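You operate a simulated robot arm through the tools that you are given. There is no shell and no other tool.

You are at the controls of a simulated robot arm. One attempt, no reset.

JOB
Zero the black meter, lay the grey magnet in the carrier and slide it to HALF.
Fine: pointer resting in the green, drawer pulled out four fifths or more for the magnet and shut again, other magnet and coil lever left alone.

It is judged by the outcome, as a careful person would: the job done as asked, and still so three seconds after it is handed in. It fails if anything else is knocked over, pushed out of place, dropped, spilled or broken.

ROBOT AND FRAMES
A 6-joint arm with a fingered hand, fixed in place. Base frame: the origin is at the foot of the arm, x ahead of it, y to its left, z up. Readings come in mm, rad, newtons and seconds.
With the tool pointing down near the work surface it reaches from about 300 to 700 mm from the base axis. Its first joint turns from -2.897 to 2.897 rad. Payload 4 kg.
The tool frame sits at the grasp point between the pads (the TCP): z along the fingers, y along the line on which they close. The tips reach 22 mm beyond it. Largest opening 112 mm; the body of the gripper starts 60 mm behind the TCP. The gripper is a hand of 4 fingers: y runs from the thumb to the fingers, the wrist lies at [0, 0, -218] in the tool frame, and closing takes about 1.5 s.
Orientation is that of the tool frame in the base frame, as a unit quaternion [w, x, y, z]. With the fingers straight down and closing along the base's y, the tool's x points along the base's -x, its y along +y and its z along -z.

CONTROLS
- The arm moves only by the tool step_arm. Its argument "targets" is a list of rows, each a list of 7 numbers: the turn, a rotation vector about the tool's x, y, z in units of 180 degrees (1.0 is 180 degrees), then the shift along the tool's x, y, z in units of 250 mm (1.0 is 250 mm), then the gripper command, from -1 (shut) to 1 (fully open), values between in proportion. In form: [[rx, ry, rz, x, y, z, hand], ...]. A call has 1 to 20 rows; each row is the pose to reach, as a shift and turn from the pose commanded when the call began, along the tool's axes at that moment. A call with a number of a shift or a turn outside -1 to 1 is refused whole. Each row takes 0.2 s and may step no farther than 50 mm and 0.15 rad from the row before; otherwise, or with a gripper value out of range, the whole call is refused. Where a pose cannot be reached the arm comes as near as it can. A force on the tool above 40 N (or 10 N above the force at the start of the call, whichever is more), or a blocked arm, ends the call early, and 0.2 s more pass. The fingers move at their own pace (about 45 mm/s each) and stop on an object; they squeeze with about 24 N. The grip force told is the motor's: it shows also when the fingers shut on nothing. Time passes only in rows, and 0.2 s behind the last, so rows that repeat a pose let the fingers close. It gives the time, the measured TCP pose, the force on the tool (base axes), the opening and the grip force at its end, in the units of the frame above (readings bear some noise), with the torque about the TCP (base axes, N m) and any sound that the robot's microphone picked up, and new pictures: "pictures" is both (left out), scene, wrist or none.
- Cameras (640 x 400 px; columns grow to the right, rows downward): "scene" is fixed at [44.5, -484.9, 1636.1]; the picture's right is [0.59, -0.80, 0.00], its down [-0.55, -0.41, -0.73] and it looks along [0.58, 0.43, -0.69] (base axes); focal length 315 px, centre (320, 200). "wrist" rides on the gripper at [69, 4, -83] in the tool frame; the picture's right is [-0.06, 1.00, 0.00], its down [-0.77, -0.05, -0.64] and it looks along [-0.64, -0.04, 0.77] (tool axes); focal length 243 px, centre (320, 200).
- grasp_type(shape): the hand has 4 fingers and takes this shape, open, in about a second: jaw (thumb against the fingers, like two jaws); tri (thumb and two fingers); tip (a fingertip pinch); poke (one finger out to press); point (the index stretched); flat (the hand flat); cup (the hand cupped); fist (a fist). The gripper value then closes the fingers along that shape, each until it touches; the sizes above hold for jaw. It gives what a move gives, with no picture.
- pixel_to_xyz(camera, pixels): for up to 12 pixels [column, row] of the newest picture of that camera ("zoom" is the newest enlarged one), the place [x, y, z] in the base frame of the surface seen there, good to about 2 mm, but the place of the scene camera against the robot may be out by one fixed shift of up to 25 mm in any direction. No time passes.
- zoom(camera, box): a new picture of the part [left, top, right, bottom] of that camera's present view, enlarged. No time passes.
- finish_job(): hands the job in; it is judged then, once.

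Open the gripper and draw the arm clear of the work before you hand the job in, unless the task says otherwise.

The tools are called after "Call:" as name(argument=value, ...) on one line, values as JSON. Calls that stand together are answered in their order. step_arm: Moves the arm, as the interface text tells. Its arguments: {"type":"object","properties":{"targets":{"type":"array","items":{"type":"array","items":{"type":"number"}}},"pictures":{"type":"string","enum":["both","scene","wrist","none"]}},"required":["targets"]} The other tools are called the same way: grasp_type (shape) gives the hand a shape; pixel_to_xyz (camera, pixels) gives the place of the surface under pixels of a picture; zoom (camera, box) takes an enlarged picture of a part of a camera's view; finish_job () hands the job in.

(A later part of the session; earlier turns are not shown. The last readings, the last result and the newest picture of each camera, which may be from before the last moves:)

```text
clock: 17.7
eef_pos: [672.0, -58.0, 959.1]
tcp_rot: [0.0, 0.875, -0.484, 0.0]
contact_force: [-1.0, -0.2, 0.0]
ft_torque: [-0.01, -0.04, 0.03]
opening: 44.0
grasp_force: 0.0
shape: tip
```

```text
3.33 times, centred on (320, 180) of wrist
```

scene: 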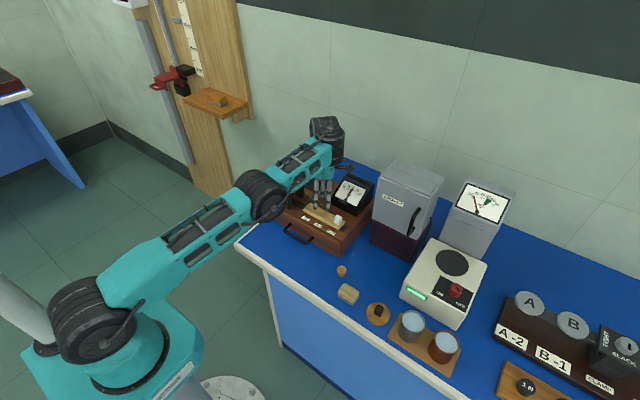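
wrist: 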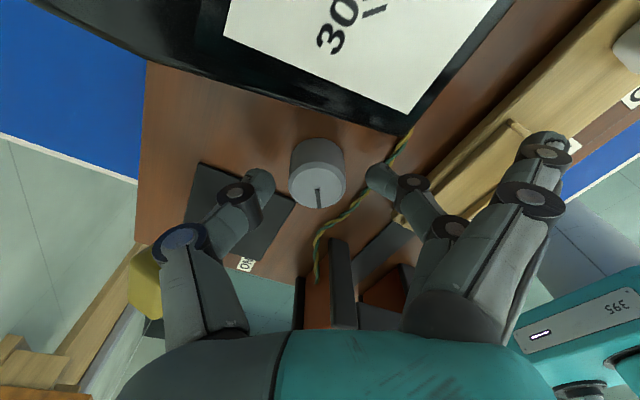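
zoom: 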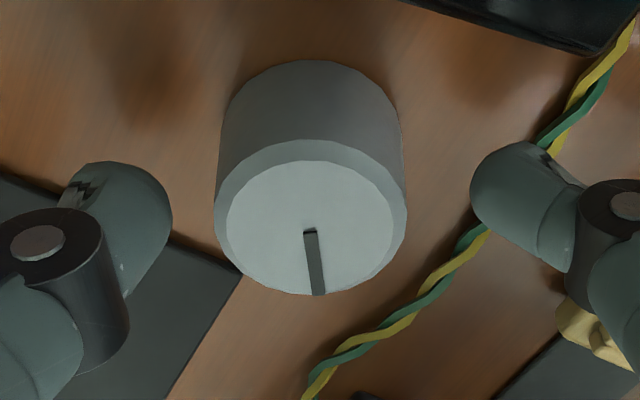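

The pointer has crept on to (298,190) since, so it lags the knob. I wait a second and look again at higher enlargement.

Call:
step_arm(targets=[[0, 0, 0, 0, 0, 0, -0.2], [0, 0, 0, 0, 0, 0, -0.2], [0, 0, 0, 0, 0, 0, -0.2], [0, 0, 0, 0, 0, 0, -0.2], [0, 0, 0, 0, 0, 0, -0.2], [0, 0, 0, 0, 0, 0, -0.2], [0, 0, 0, 0, 0, 0, -0.2], [0, 0, 0, 0, 0, 0, -0.2]], pictures="scene")

Call:
zoom(camera="scene", box=[336, 176, 366, 206])

```text
clock: 19.5
eef_pos: [671.7, -57.5, 959.9]
tcp_rot: [0.0, 0.874, -0.486, 0.0]
contact_force: [1.0, -0.6, 0.4]
ft_torque: [0.01, -0.01, 0.01]
opening: 44.0
grasp_force: 0.0
shape: tip
```

scene: 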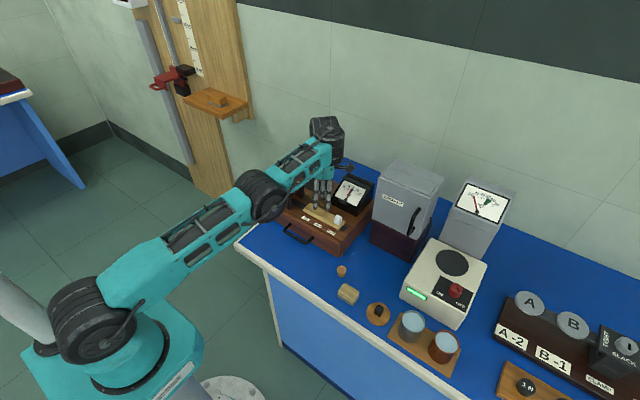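

```text
13.33 times, centred on (351, 191) of scene
```

zoom: 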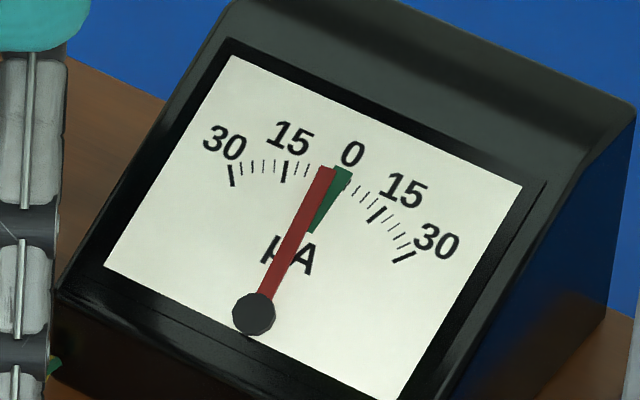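

Pointer rests at (326,168) with the green's centre at (342,170); about 14° more knob turn is needed. I grip again and turn 14° clockwise.

Call:
step_arm(targets=[[0, 0, 0, 0, 0, 0, -0.5], [0, 0, 0, 0, 0, 0, -1], [0, 0, 0, 0, 0, 0, -1], [0, 0, 0, 0, 0, 0, -1], [0, 0, 0.02, 0, 0, 0, -1], [0, 0, 0.04, 0, 0, 0, -1], [0, 0, 0.06, 0, 0, 0, -1], [0, 0, 0.0778, 0, 0, 0, -1], [0, 0, 0.0778, 0, 0, 0, -1], [0, 0, 0.0778, 0, 0, 0, -1], [0, 0, 0.0778, 0, 0, 0, -1], [0, 0, 0.0778, 0, 0, 0, -1], [0, 0, 0.0778, 0, 0, 0, -1], [0, 0, 0.0778, 0, 0, 0, -1], [0, 0, 0.0778, 0, 0, 0, -1]])

Call:
zoom(camera="scene", box=[336, 176, 366, 206])

Call:
zoom(camera="wrist", box=[230, 120, 410, 240])

```text
clock: 22.7
eef_pos: [671.0, -56.7, 958.9]
tcp_rot: [0.0, 0.809, -0.588, -0.001]
contact_force: [12.1, -4.5, 2.2]
ft_torque: [-0.22, 0.01, 0.62]
opening: 23.0
grasp_force: 23.6
shape: tip
```

scene: 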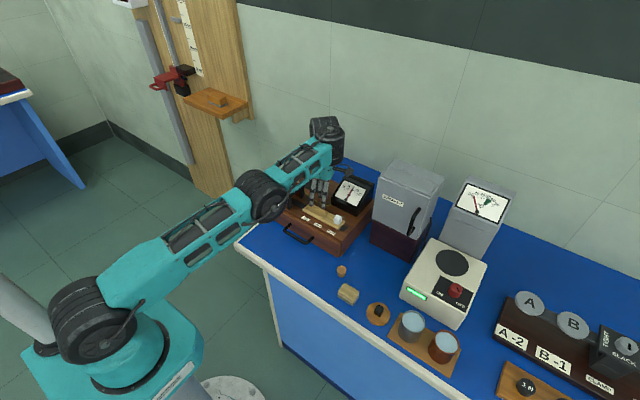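
wrist: 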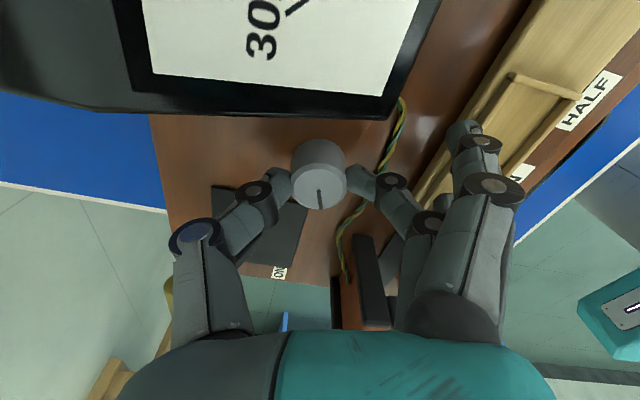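

```text
13.33 times, centred on (351, 191) of scene
```

zoom: 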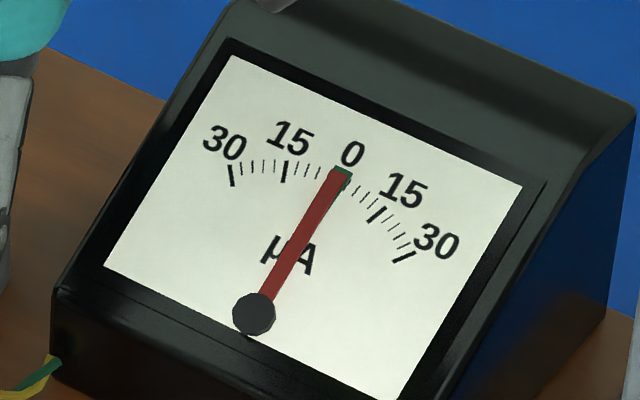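

```text
3.33 times, centred on (320, 180) of wrist
```

zoom: 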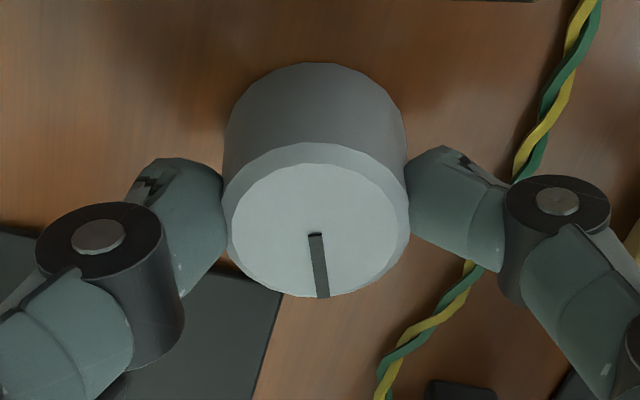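

The pointer now covers the green wedge at (338,175). I release gently and rise, then look again whether it stays.

Call:
step_arm(targets=[[0, 0, 0, 0, 0, 0, -0.2], [0, 0, 0, 0, 0, 0, -0.2], [0, 0, 0, 0, 0, 0, -0.2], [0, 0, 0, 0, 0, 0, -0.2], [0, 0, 0, 0, 0, -0.08, -0.2], [0, 0, 0, 0, 0, -0.2, -0.2], [0, 0, 0, 0, 0, -0.36, -0.2], [0, 0, 0, 0, 0, -0.5, -0.2], [0, 0, 0, 0, 0, -0.5, -0.2]])

Call:
zoom(camera="scene", box=[336, 176, 366, 206])

Call:
zoom(camera="scene", box=[255, 150, 395, 260])

```text
clock: 24.7
eef_pos: [654.2, -55.4, 1074.2]
tcp_rot: [-0.001, 0.809, -0.588, 0.003]
contact_force: [0.6, -0.2, 1.0]
ft_torque: [-0.01, -0.02, 0.01]
opening: 44.2
grasp_force: 0.0
shape: tip
out of reach, approached as far as the arm can: row 7, 8, 9
```

scene: 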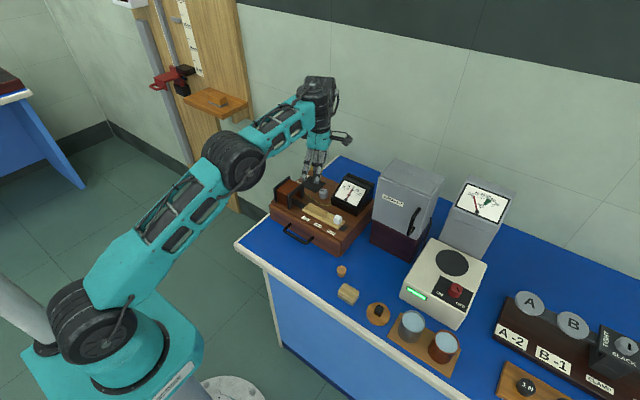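
wrist: 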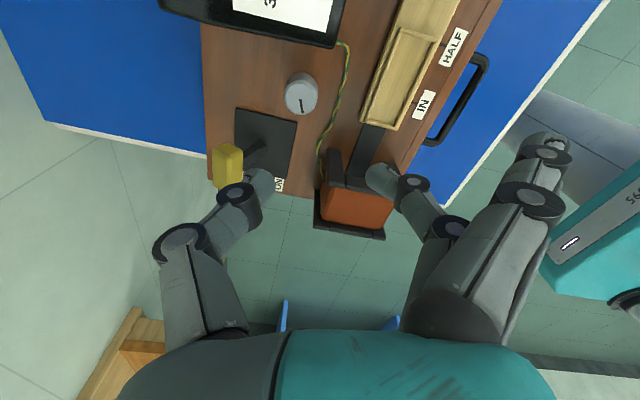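

```text
13.33 times, centred on (351, 191) of scene
```

zoom: 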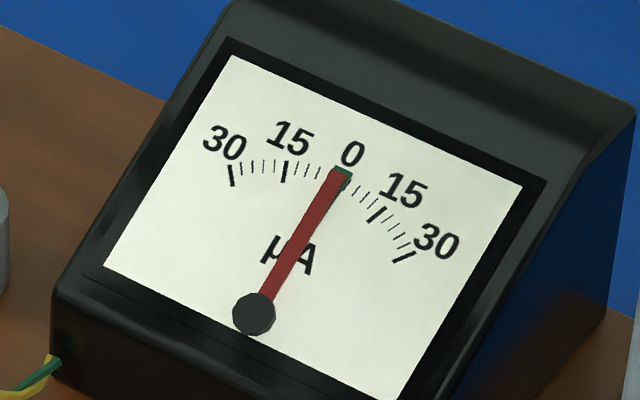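

```text
3.64 times, centred on (325, 205) of scene
```

zoom: 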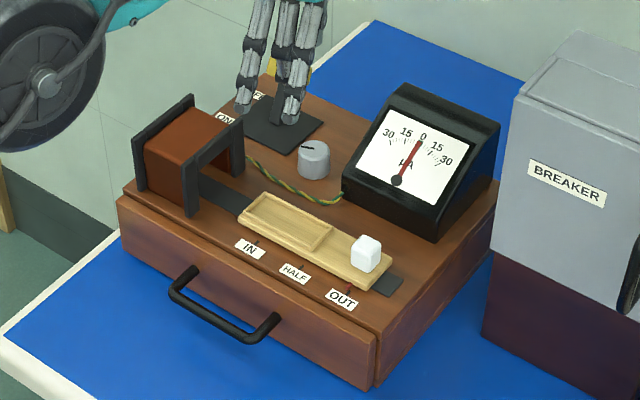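

The pointer rests in the green at (338,172). Next the drawer: I bring the hand back to its first orientation in front of the box, to study the handle.

Call:
step_arm(targets=[[0, 0, 0.0429, -0.0151, 0.0624, -0.0051, 0], [0, 0, 0.0857, -0.0303, 0.1247, -0.0103, 0], [0, 0, 0.1286, -0.0454, 0.1871, -0.0154, 0], [0, 0, 0.1714, -0.0606, 0.2494, -0.0206, 0], [0, 0, 0.2143, -0.0757, 0.3118, -0.0257, 0], [0, 0, 0.2571, -0.0909, 0.3741, -0.0309, 0], [0, 0, 0.3, -0.106, 0.4365, -0.036, 0], [0, 0, 0.3429, -0.1211, 0.4989, -0.0411, 0], [0, 0, 0.3857, -0.1363, 0.5612, -0.0463, 0], [0, 0, 0.4286, -0.1514, 0.6236, -0.0514, 0], [0, 0, 0.4714, -0.1666, 0.6859, -0.0566, 0], [0, 0, 0.5143, -0.1817, 0.7483, -0.0617, 0], [0, 0, 0.5571, -0.1969, 0.8106, -0.0669, 0], [0, 0, 0.6, -0.212, 0.873, -0.072, 0], [0, 0, 0.6, -0.212, 0.873, -0.072, 0]])

Call:
zoom(camera="wrist", box=[210, 80, 440, 300])

```text
clock: 27.9
eef_pos: [512.9, -80.8, 1182.8]
tcp_rot: [-0.001, 0.001, 1.0, 0.001]
contact_force: [-0.1, -0.2, -0.7]
ft_torque: [-0.04, 0.02, 0.03]
opening: 55.2
grasp_force: 0.0
shape: tip
out of reach, approached as far as the arm can: row 4, 5, 6, 7, 8, 9, 10, 11, 12, 13, 14, 15
```

scene: 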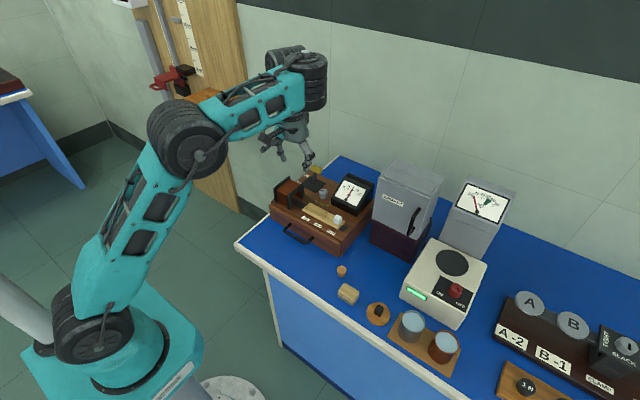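
wrist: 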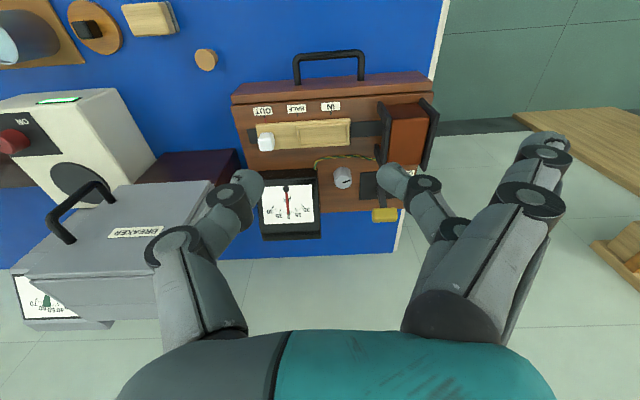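

```text
1.82 times, centred on (325, 190) of wrist
```

zoom: 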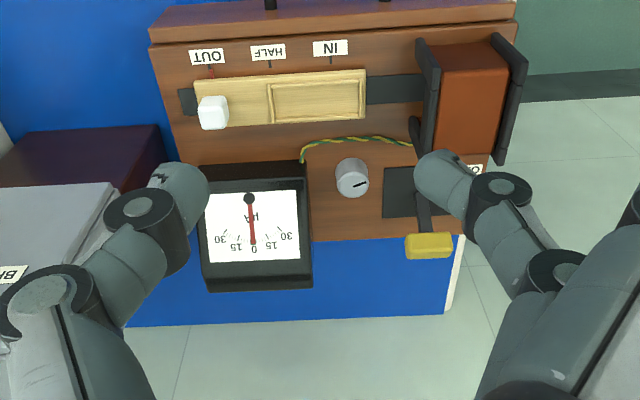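

The arm came near but not to the commanded pose. I command no shift to see where it settles.

Call:
step_arm(targets=[[0, 0, 0, 0, 0, 0, 0], [0, 0, 0, 0, 0, 0, 0]], pictures="none")

```text
clock: 28.5
eef_pos: [512.2, -82.0, 1183.6]
tcp_rot: [-0.001, -0.001, 1.0, 0.001]
contact_force: [-0.1, -0.3, 0.5]
ft_torque: [0.0, 0.01, 0.01]
opening: 55.3
grasp_force: 0.2
shape: tip
```

It holds at (512,-82,1184). I now move down and back to about (420,-70,1060) to view the handle closely.

Call:
step_arm(targets=[[0, 0, 0, 0.092, 0.012, 0.12, 0], [0, 0, 0, 0.184, 0.024, 0.24, 0], [0, 0, 0, 0.276, 0.036, 0.36, 0], [0, 0, 0, 0.368, 0.048, 0.49, 0], [0, 0, 0, 0.368, 0.048, 0.49, 0]])

Call:
zoom(camera="wrist", box=[200, 100, 460, 300])

```text
clock: 29.7
eef_pos: [512.1, -82.1, 1181.6]
tcp_rot: [-0.001, -0.001, 1.0, 0.001]
contact_force: [-0.3, 0.5, -0.2]
ft_torque: [0.0, 0.0, -0.02]
opening: 55.4
grasp_force: 0.0
shape: tip
out of reach, approached as far as the arm can: row 1, 2, 3, 4, 5
```

scene: 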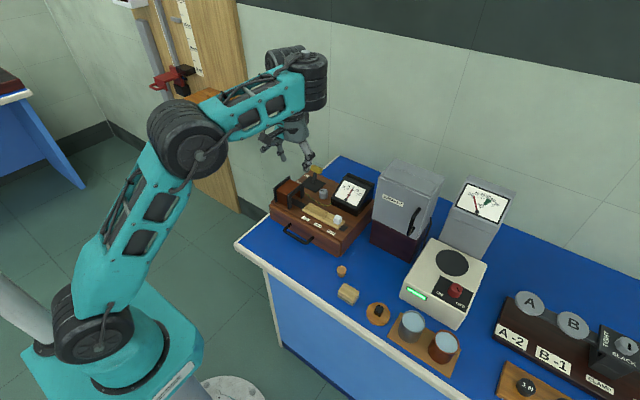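
wrist: 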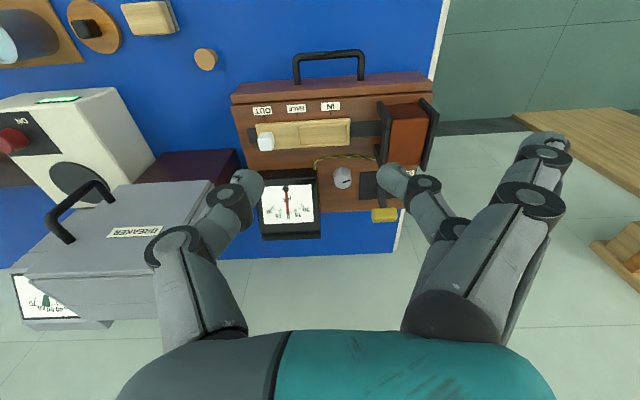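

```text
2.00 times, centred on (330, 200) of wrist
```

zoom: 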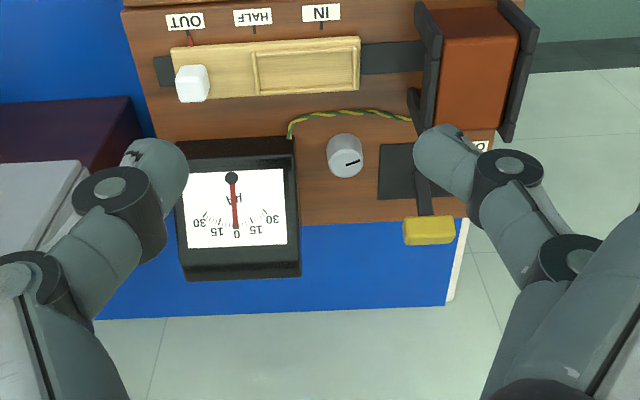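

The arm seems to sit in an awkward joint branch. I look at the arm in the scene view to understand it.

Call:
zoom(camera="scene", box=[40, 30, 360, 380])

```text
1.14 times, centred on (200, 205) of scene
```

zoom: 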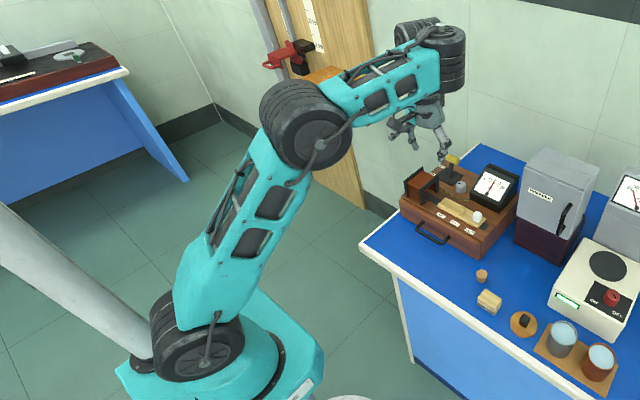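

The arm is UR-like and its wrist has flipped. I move it up to a free place around (600,0,1210), and then turn the hand the other way to bring the wrist back.

Call:
step_arm(targets=[[0, 0, 0, -0.117, 0.109, -0.037, 0], [0, 0, 0, -0.235, 0.219, -0.075, 0], [0, 0, 0, -0.352, 0.328, -0.112, 0], [0, 0, 0, -0.352, 0.328, -0.112, 0]], pictures="scene")

```text
clock: 30.7
eef_pos: [597.6, -0.6, 1209.8]
tcp_rot: [0.0, 0.001, 1.0, -0.001]
contact_force: [0.5, 0.1, -0.8]
ft_torque: [0.01, 0.02, 0.02]
opening: 55.5
grasp_force: 0.1
shape: tip
```

scene: 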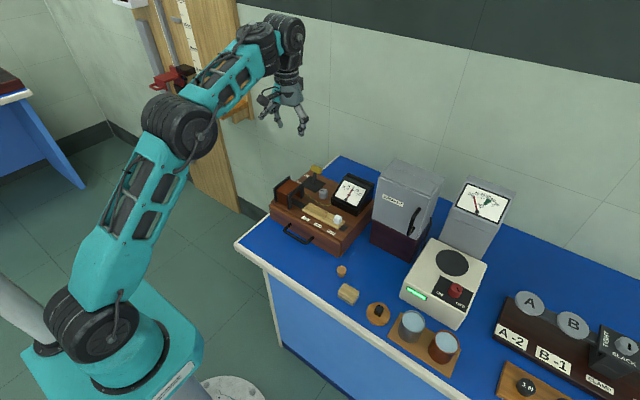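

Now the wrist looks to be back on its former side. I try going to about (430,-70,1090) from here.

Call:
step_arm(targets=[[0, 0, 0, 0.112, -0.048, 0.04, 0], [0, 0, 0, 0.224, -0.096, 0.12, 0], [0, 0, 0, 0.336, -0.144, 0.21, 0], [0, 0, 0, 0.448, -0.192, 0.3, 0], [0, 0, 0, 0.56, -0.24, 0.39, 0], [0, 0, 0, 0.672, -0.288, 0.472, 0], [0, 0, 0, 0.672, -0.288, 0.472, 0]])

Call:
zoom(camera="wrist", box=[200, 60, 460, 300])

```text
clock: 32.3
eef_pos: [428.7, -71.0, 1090.9]
tcp_rot: [0.0, 0.001, 1.0, -0.001]
contact_force: [-0.9, 0.9, -0.4]
ft_torque: [0.01, 0.02, -0.01]
opening: 55.6
grasp_force: 0.0
shape: tip
```

scene: 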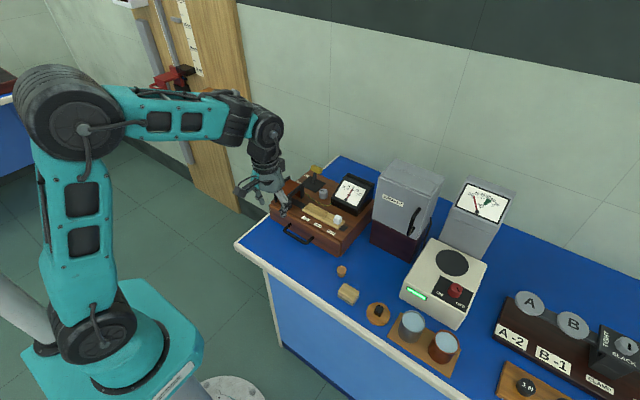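
wrist: 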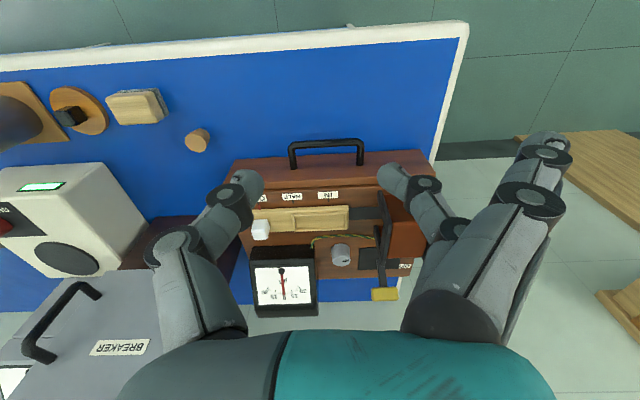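

```text
1.67 times, centred on (330, 180) of wrist
```

zoom: 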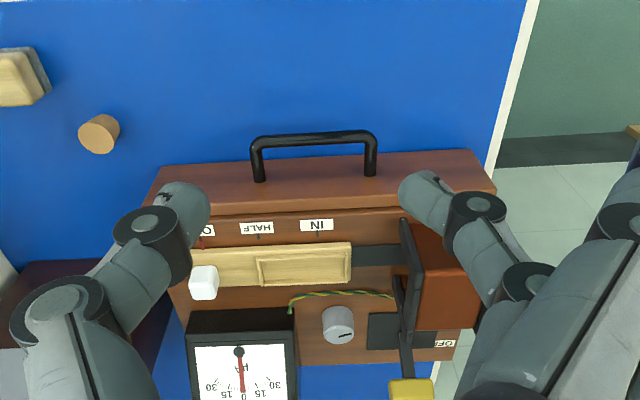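

Back in the good posture. I measure the handle, drawer front and table edge in the wrist picture (handle bar at (326,143), face at (326,170)).

Call:
pixel_to_xyz(camera="wrist", pixels=[[326, 142], [326, 145], [292, 150], [361, 148], [293, 165], [360, 162], [326, 155], [326, 165], [326, 175], [326, 182], [326, 186], [326, 42]])

Call:
zoom(camera="wrist", box=[270, 130, 390, 205])

```text
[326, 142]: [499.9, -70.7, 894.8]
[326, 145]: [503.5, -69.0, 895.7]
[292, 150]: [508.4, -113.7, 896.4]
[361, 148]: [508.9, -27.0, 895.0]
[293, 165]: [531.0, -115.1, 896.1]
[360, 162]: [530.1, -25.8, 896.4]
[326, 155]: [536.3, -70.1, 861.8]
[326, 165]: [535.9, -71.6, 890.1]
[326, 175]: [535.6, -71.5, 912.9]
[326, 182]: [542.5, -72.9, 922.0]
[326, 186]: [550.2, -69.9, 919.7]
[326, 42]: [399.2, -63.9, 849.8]
```

```text
5.33 times, centred on (330, 168) of wrist
```

zoom: 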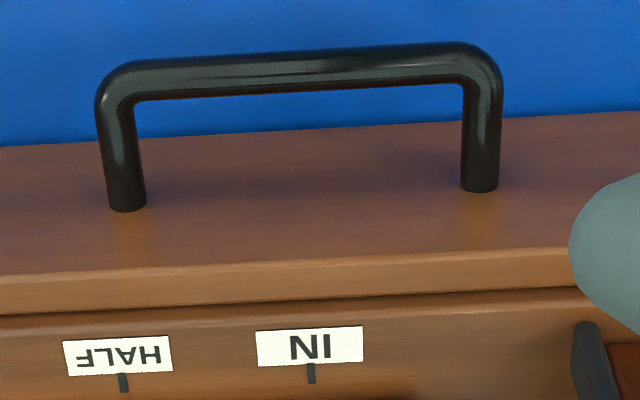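

Handle bar at x 498-508, top z 896, gap of 28 mm to the face at x 536. I try the "poke" shape to see whether one finger can hook the handle.

Call:
grasp_type(shape="poke")

Call:
step_arm(targets=[[0, 0, 0, 0, 0, 0, 1], [0, 0, 0, 0, 0, 0, 1]])

Call:
zoom(camera="scene", box=[220, 120, 350, 230])

Call:
zoom(camera="wrist", box=[130, 110, 590, 390])

```text
clock: 33.2
eef_pos: [429.5, -72.9, 1089.7]
tcp_rot: [0.0, 0.0, 1.0, 0.001]
contact_force: [-0.8, 1.2, -0.2]
ft_torque: [-0.02, 0.02, 0.0]
opening: 0.0
grasp_force: 0.1
shape: poke
```

```text
clock: 33.8
eef_pos: [428.3, -71.2, 1091.4]
tcp_rot: [0.0, -0.001, 1.0, 0.0]
contact_force: [0.2, 0.0, -0.2]
ft_torque: [0.01, 0.02, -0.01]
opening: 0.0
grasp_force: 0.0
shape: poke
```

scene: 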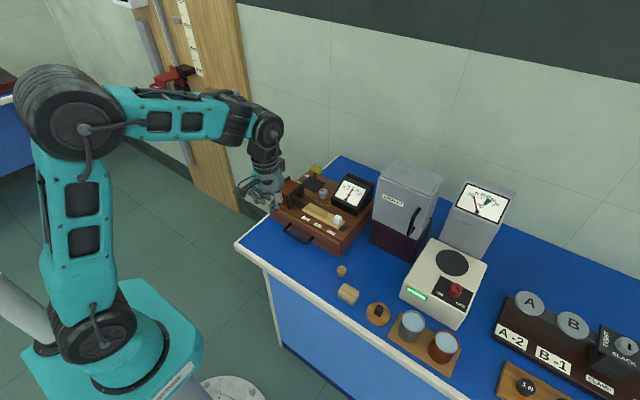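
wrist: 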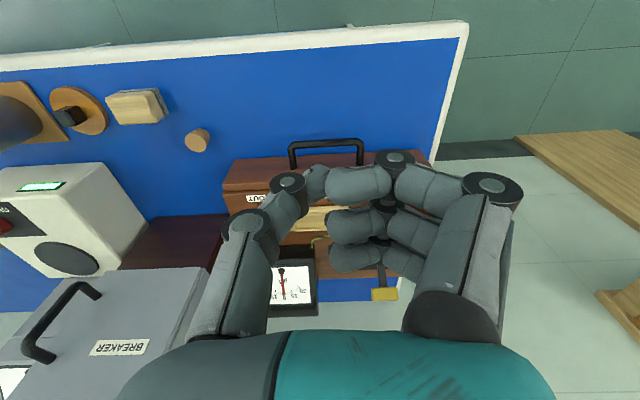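

```text
3.64 times, centred on (285, 175) of scene
```

zoom: 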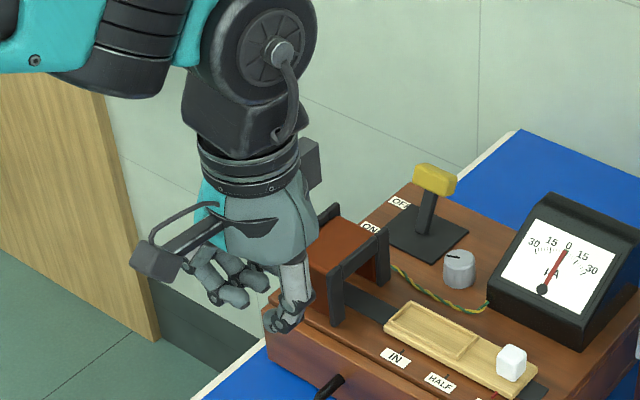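

```text
1.39 times, centred on (360, 250) of wrist
```

zoom: 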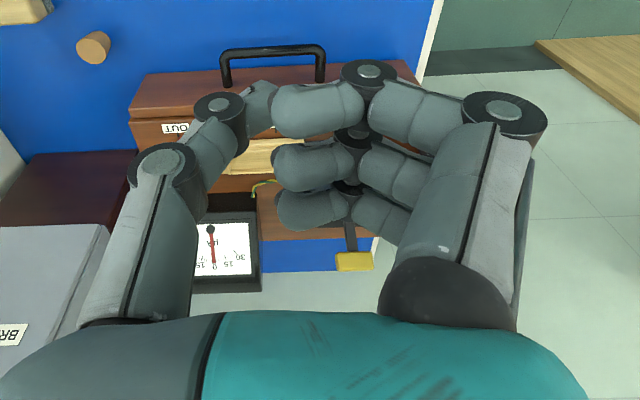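

"poke" shows curled fingers, no use as a hook. I try "point".

Call:
grasp_type(shape="point")

Call:
step_arm(targets=[[0, 0, 0, 0, 0, 0, 1], [0, 0, 0, 0, 0, 0, 1]])

Call:
zoom(camera="scene", box=[220, 120, 350, 230])

Call:
zoom(camera="wrist", box=[130, 110, 590, 390])

```text
clock: 34.7
eef_pos: [428.7, -71.9, 1091.2]
tcp_rot: [-0.001, 0.001, 1.0, 0.001]
contact_force: [0.2, -0.1, 0.2]
ft_torque: [-0.03, 0.02, 0.01]
opening: 105.9
grasp_force: 0.0
shape: point
```

```text
clock: 35.3
eef_pos: [428.6, -72.4, 1089.7]
tcp_rot: [0.001, 0.001, 1.0, 0.0]
contact_force: [-0.4, 0.3, 0.1]
ft_torque: [0.0, 0.01, 0.0]
opening: 106.1
grasp_force: 0.0
shape: point
```

scene: 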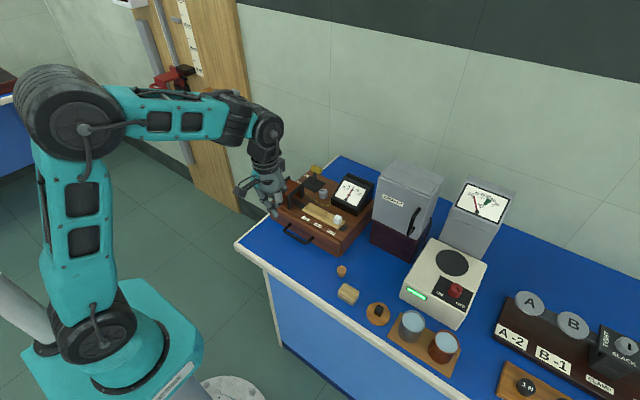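
wrist: 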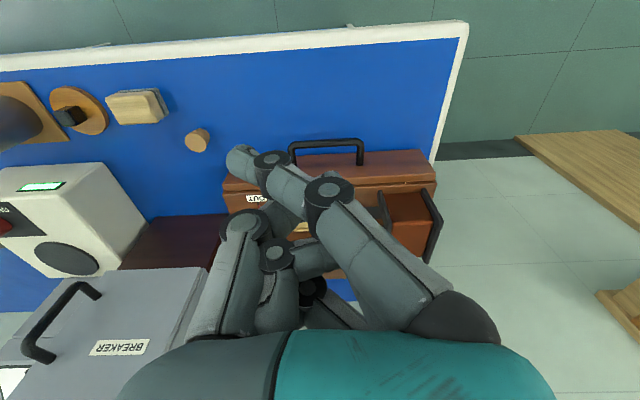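

```text
3.64 times, centred on (285, 175) of scene
```

zoom: 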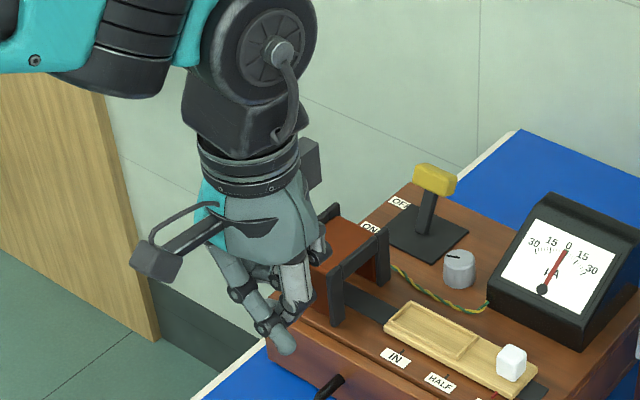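

```text
1.39 times, centred on (360, 250) of wrist
```

zoom: 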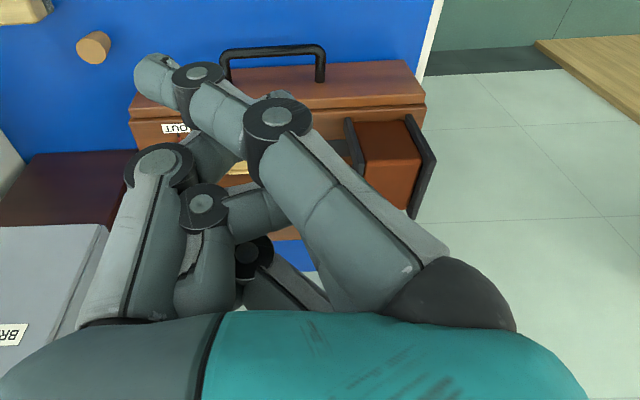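

"point" leans its index sideways; the plain jaw will hook the handle better from above with the hand turned 90° and tilted a little. I set the jaw shape and turn the hand clockwise 90° while going to (450,-70,1040).

Call:
grasp_type(shape="jaw")

Call:
step_arm(targets=[[0, 0, 0.0417, -0.007, 0.0007, 0.0167, 0], [0, 0, 0.0833, -0.014, 0.0013, 0.0333, 0], [0, 0, 0.125, -0.021, 0.002, 0.05, -0.4], [0, 0, 0.1667, -0.028, 0.0027, 0.0667, -0.4], [0, 0, 0.2083, -0.035, 0.0033, 0.0833, -0.4], [0, 0, 0.25, -0.042, 0.004, 0.1, -0.4], [0, 0, 0.2917, -0.049, 0.0047, 0.1167, -0.4], [0, 0, 0.3333, -0.056, 0.0053, 0.1333, -0.4], [0, 0, 0.375, -0.063, 0.006, 0.15, -0.4], [0, 0, 0.4167, -0.07, 0.0067, 0.1667, -0.4], [0, 0, 0.4583, -0.077, 0.0073, 0.1833, -0.4], [0, 0, 0.5, -0.084, 0.008, 0.2, -0.4], [0, 0, 0.5, -0.084, 0.008, 0.2, -0.4]])

```text
clock: 36.2
eef_pos: [429.5, -71.4, 1089.9]
tcp_rot: [0.0, 0.0, 1.0, 0.0]
contact_force: [0.4, 0.2, 0.3]
ft_torque: [0.02, 0.01, 0.0]
opening: 111.8
grasp_force: 0.1
shape: jaw
```

```text
clock: 39.0
eef_pos: [451.5, -68.9, 1041.8]
tcp_rot: [0.0, 0.707, 0.707, 0.0]
contact_force: [0.4, 0.4, -0.1]
ft_torque: [-0.03, 0.01, -0.03]
opening: 33.8
grasp_force: 0.0
shape: jaw
```

scene: 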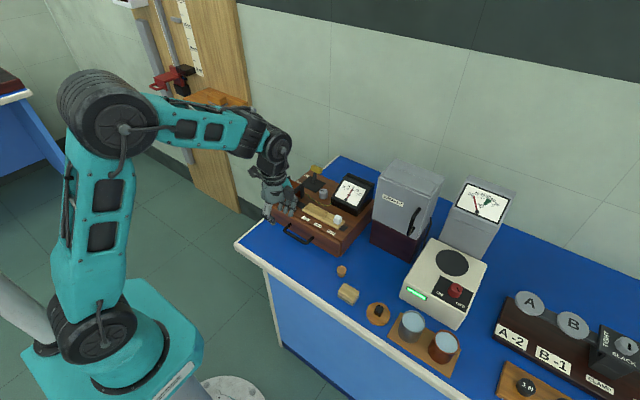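
wrist: 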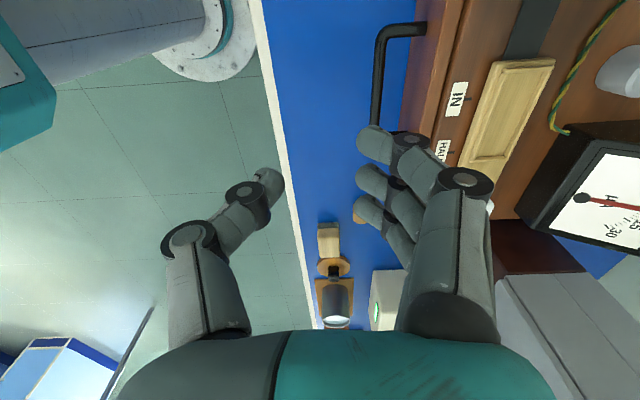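

Now the thumb is in front and the three fingers on the box side. I tilt the hand 20° back and move to 60 mm short of the handle along the finger axis.

Call:
step_arm(targets=[[-0.0278, 0, 0, -0.0011, 0.0227, 0.0889, -0.47], [-0.0556, 0, 0, -0.0022, 0.0454, 0.1778, -0.47], [-0.0833, 0, 0, -0.0033, 0.0681, 0.2667, -0.47], [-0.1111, 0, 0, -0.0044, 0.0908, 0.3556, -0.47], [-0.1111, 0, 0, -0.0044, 0.0908, 0.3556, -0.47]])

Call:
zoom(camera="scene", box=[240, 160, 360, 260])

Call:
zoom(camera="wrist", box=[220, 40, 500, 240])

```text
clock: 40.2
eef_pos: [473.1, -71.6, 952.3]
tcp_rot: [0.124, 0.696, 0.697, 0.123]
contact_force: [-1.4, 0.3, 0.2]
ft_torque: [0.0, -0.02, 0.02]
opening: 30.0
grasp_force: 0.0
shape: jaw
```

scene: 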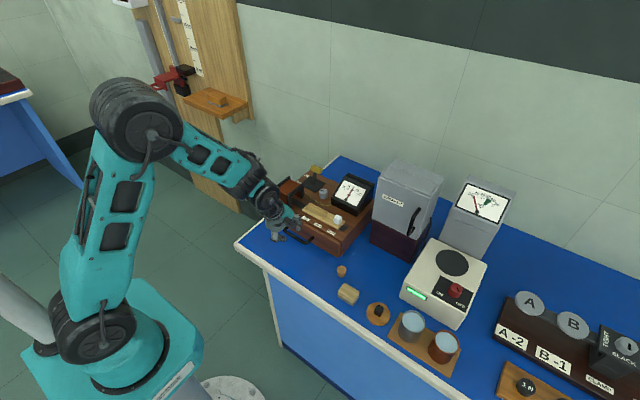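
wrist: 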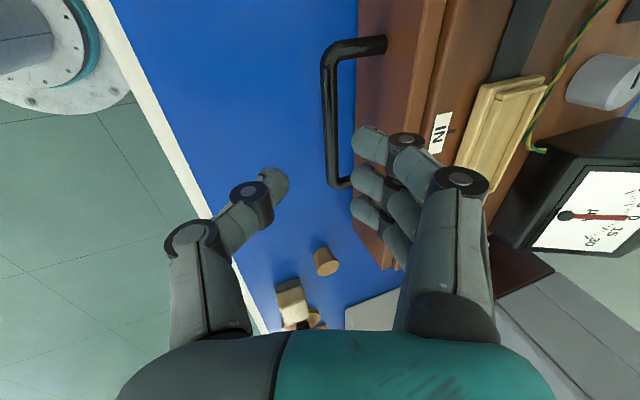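

```text
4.00 times, centred on (300, 210) of scene
```

zoom: 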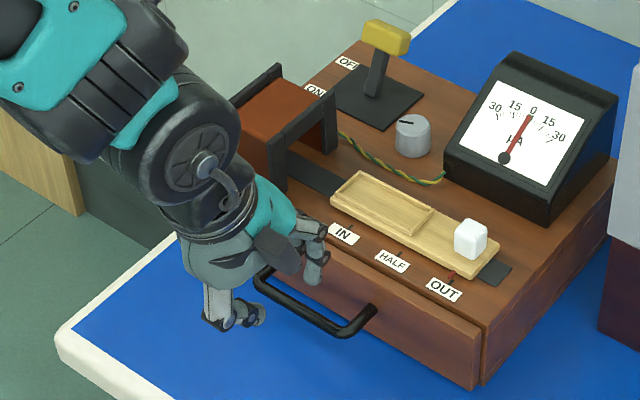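

```text
2.00 times, centred on (360, 140) of wrist
```

zoom: 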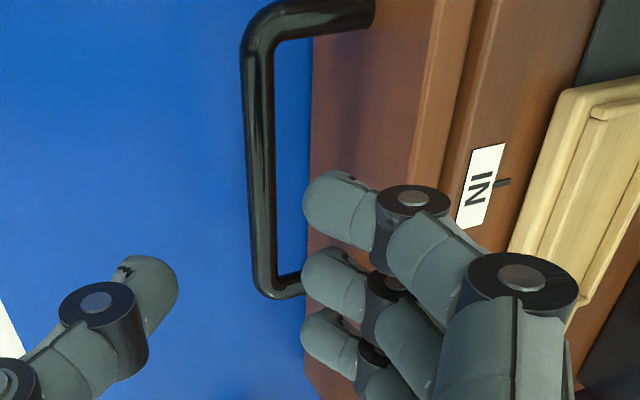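

The fingers are on the gap side of the bar. I measure finger tips, bar and face to check the alignment before advancing.

Call:
pixel_to_xyz(camera="zoom", pixels=[[310, 200], [335, 180], [310, 280], [310, 345], [175, 290], [262, 150], [265, 230], [375, 10], [265, 20], [300, 288], [400, 70], [365, 175]])

```text
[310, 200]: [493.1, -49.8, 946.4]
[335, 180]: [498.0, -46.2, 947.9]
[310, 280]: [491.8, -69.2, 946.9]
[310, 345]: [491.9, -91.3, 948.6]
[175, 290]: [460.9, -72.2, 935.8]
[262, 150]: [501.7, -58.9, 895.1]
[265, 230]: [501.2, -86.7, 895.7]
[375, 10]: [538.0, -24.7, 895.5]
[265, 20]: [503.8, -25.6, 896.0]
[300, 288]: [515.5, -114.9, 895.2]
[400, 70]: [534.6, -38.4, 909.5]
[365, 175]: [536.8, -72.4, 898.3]
```

Clearances: about 3 mm finger-to-bar, 5 mm finger-to-face. I advance 60 mm along the finger axis with a 1.5 mm shift toward the face.

Call:
step_arm(targets=[[0, 0, 0, 0, 0.006, 0.06, -0.47], [0, 0, 0, 0, 0.006, 0.12, -0.47], [0, 0, 0, 0, 0.006, 0.18, -0.47], [0, 0, 0, 0, 0.006, 0.24, -0.47], [0, 0, 0, 0, 0.006, 0.24, -0.47]])

Call:
zoom(camera="wrist", box=[220, 40, 500, 240])

Call:
zoom(camera="scene", box=[240, 160, 360, 260])

```text
clock: 41.4
eef_pos: [496.0, -72.4, 896.4]
tcp_rot: [0.123, 0.697, 0.696, 0.122]
contact_force: [-0.7, -0.9, -0.8]
ft_torque: [-0.01, 0.0, -0.02]
opening: 30.0
grasp_force: 0.0
shape: jaw
```

scene: 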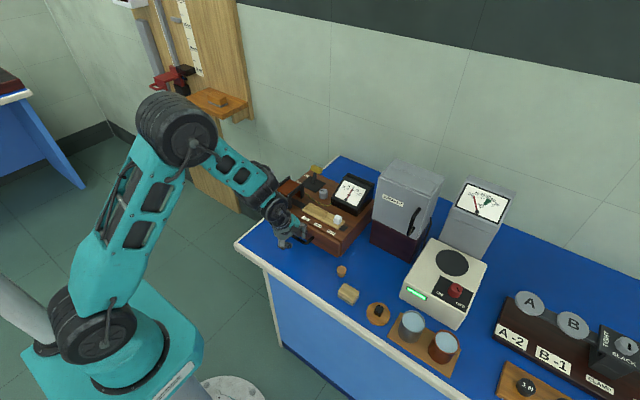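
wrist: 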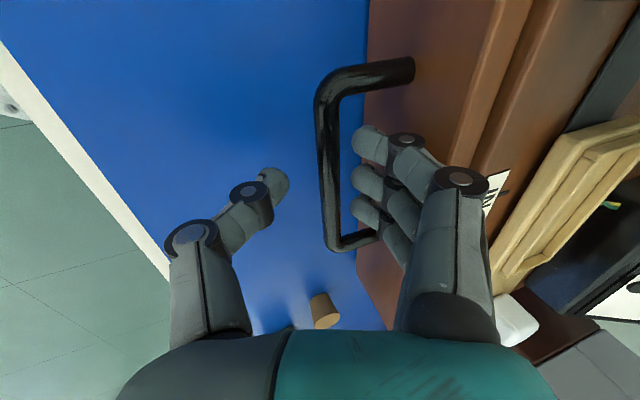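

```text
2.00 times, centred on (360, 140) of wrist
```

zoom: 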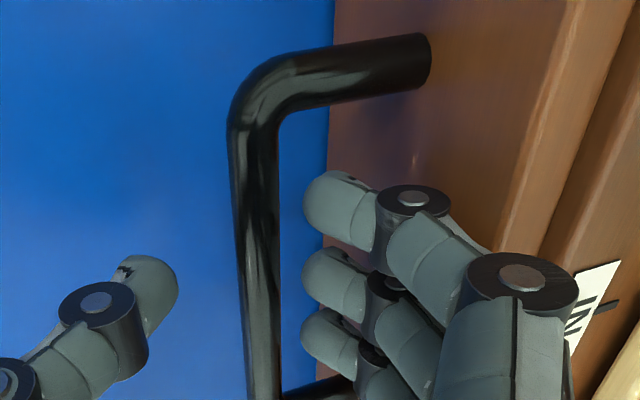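

```text
4.00 times, centred on (300, 210) of scene
```

zoom: 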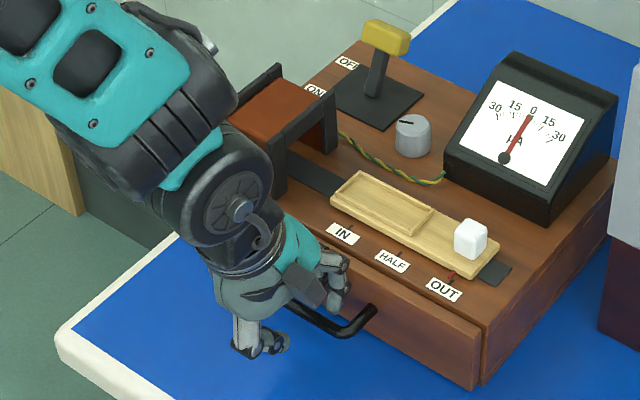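

The fingers sit in the gap with no contact. I close on the bar.

Call:
step_arm(targets=[[0, 0, 0, 0, 0, 0, -0.7], [0, 0, 0, 0, 0, 0, -1], [0, 0, 0, 0, 0, 0, -1], [0, 0, 0, 0, 0, 0, -1]], pictures="wrist")

```text
clock: 42.4
eef_pos: [495.1, -70.4, 896.1]
tcp_rot: [0.122, 0.697, 0.696, 0.121]
contact_force: [0.5, 0.8, -11.7]
ft_torque: [-0.01, 0.06, 0.04]
opening: 0.7
grasp_force: 24.0
shape: jaw
```

wrist: 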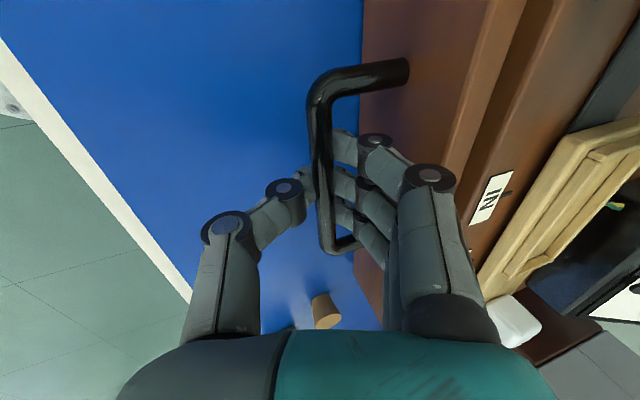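

The tips closed beneath the bar, enclosing it, with a 12 N lift. I open a little (to about 14 mm) to relieve that, then pull 40 mm toward the robot and check.

Call:
step_arm(targets=[[0, 0, 0, 0, 0, 0, -0.75], [0, 0, 0, 0, 0, 0, -0.75], [0, 0, 0, 0, 0, 0, -0.75]], pictures="wrist")

```text
clock: 43.2
eef_pos: [496.1, -70.4, 897.2]
tcp_rot: [0.123, 0.697, 0.696, 0.123]
contact_force: [0.1, 0.3, -0.2]
ft_torque: [0.0, -0.05, 0.02]
opening: 13.7
grasp_force: 0.1
shape: jaw
```

wrist: 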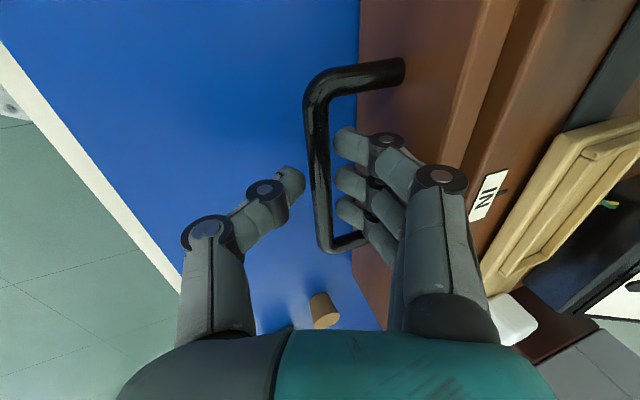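

The bar is loosely enclosed and the drawer already slid a few mm. I pull straight back 40 mm (base -x).

Call:
step_arm(targets=[[0, 0, 0, 0, -0.0376, -0.0137, -0.75], [0, 0, 0, 0, -0.0752, -0.0274, -0.75], [0, 0, 0, 0, -0.1128, -0.041, -0.75], [0, 0, 0, 0, -0.1504, -0.0547, -0.75]])

Call:
zoom(camera="scene", box=[240, 160, 360, 260])

```text
clock: 44.2
eef_pos: [454.9, -71.2, 896.4]
tcp_rot: [0.123, 0.697, 0.696, 0.123]
contact_force: [0.6, 0.6, -0.3]
ft_torque: [0.03, -0.01, 0.03]
opening: 13.8
grasp_force: 0.1
shape: jaw
```

scene: 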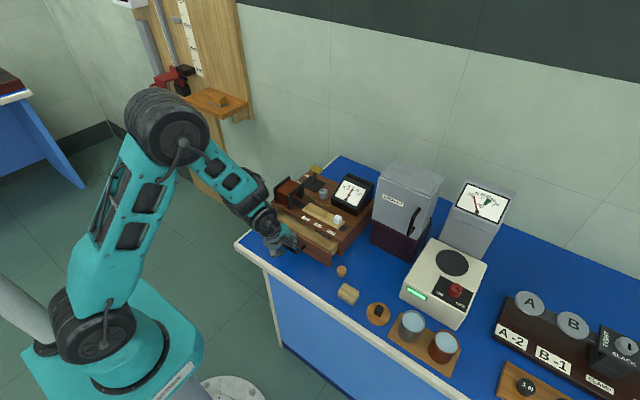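
wrist: 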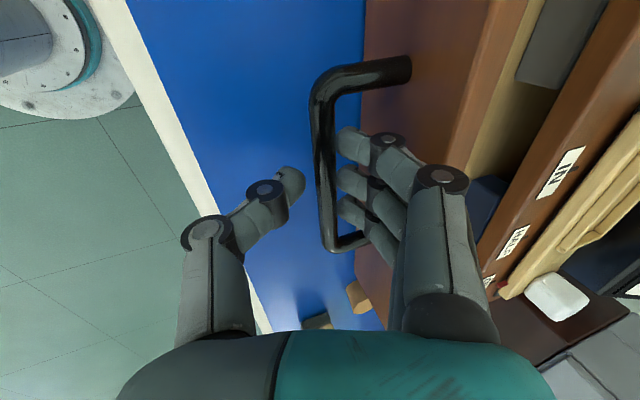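

```text
4.00 times, centred on (300, 210) of scene
```

zoom: 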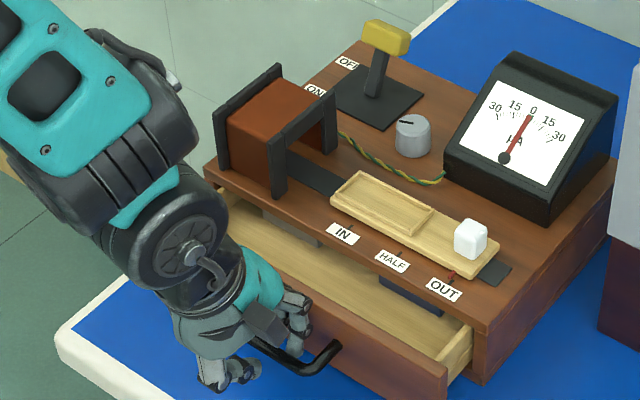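

The drawer slides freely, showing a grey bar on the left and a dark bar on the right. I pull 40 mm more.

Call:
step_arm(targets=[[0, 0, 0, 0, -0.0376, -0.0137, -0.75], [0, 0, 0, 0, -0.0752, -0.0274, -0.75], [0, 0, 0, 0, -0.1128, -0.041, -0.75], [0, 0, 0, 0, -0.1504, -0.0547, -0.75]])

Call:
zoom(camera="scene", box=[230, 160, 370, 280])

```text
clock: 45.2
eef_pos: [414.3, -69.5, 895.8]
tcp_rot: [0.123, 0.697, 0.696, 0.122]
contact_force: [0.0, 1.1, -0.1]
ft_torque: [0.01, 0.04, 0.0]
opening: 14.2
grasp_force: 0.1
shape: jaw
```

scene: 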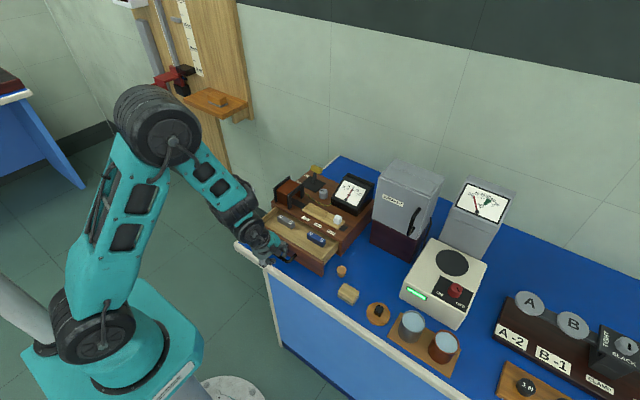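
wrist: 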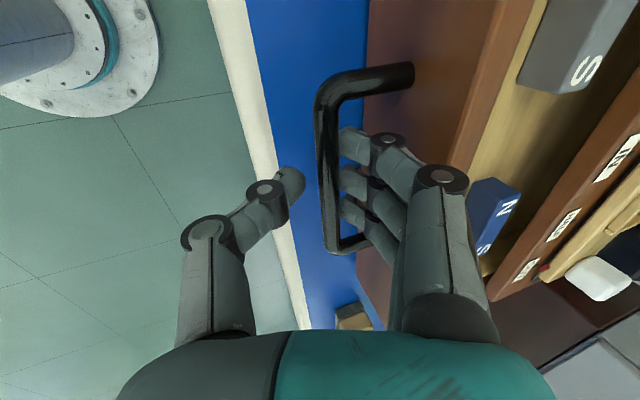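

```text
3.33 times, centred on (300, 220) of scene
```

zoom: 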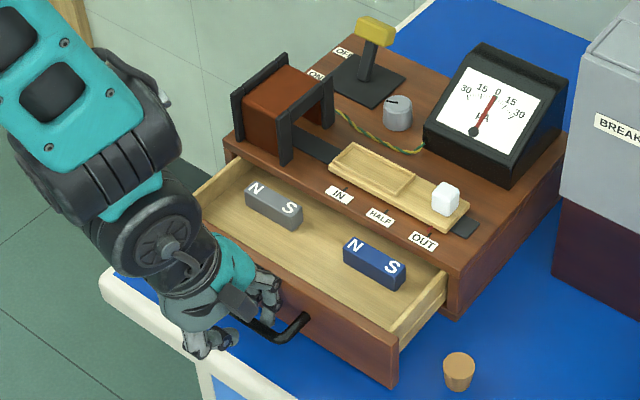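

Grey magnet (left) and blue magnet (right) are visible. I keep pulling in small steps, watching for the stop.

Call:
step_arm(targets=[[0, 0, 0, 0, -0.0376, -0.0137, -0.75], [0, 0, 0, 0, -0.0752, -0.0274, -0.75], [0, 0, 0, 0, -0.1128, -0.041, -0.75]], pictures="wrist")

Call:
pixel_to_xyz(camera="wrist", pixels=[[330, 120], [390, 150], [480, 150], [560, 70], [500, 210]])

```text
clock: 46.0
eef_pos: [384.3, -69.7, 895.1]
tcp_rot: [0.123, 0.696, 0.697, 0.123]
contact_force: [-0.7, -0.1, -0.5]
ft_torque: [-0.01, 0.02, 0.01]
opening: 13.8
grasp_force: 0.1
shape: jaw
```

wrist: 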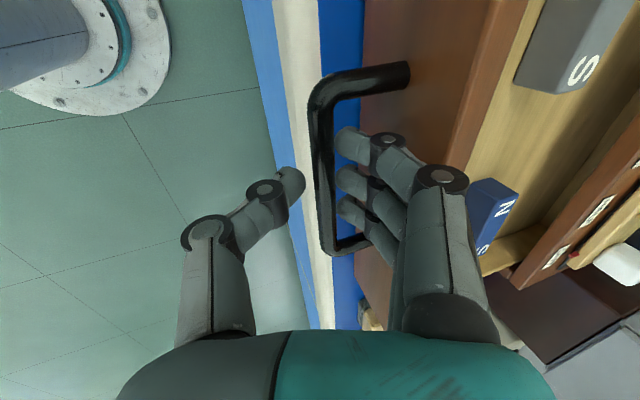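

```text
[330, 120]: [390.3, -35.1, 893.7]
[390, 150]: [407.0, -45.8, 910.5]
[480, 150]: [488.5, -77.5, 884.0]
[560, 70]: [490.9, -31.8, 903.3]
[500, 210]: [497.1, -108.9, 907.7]
```

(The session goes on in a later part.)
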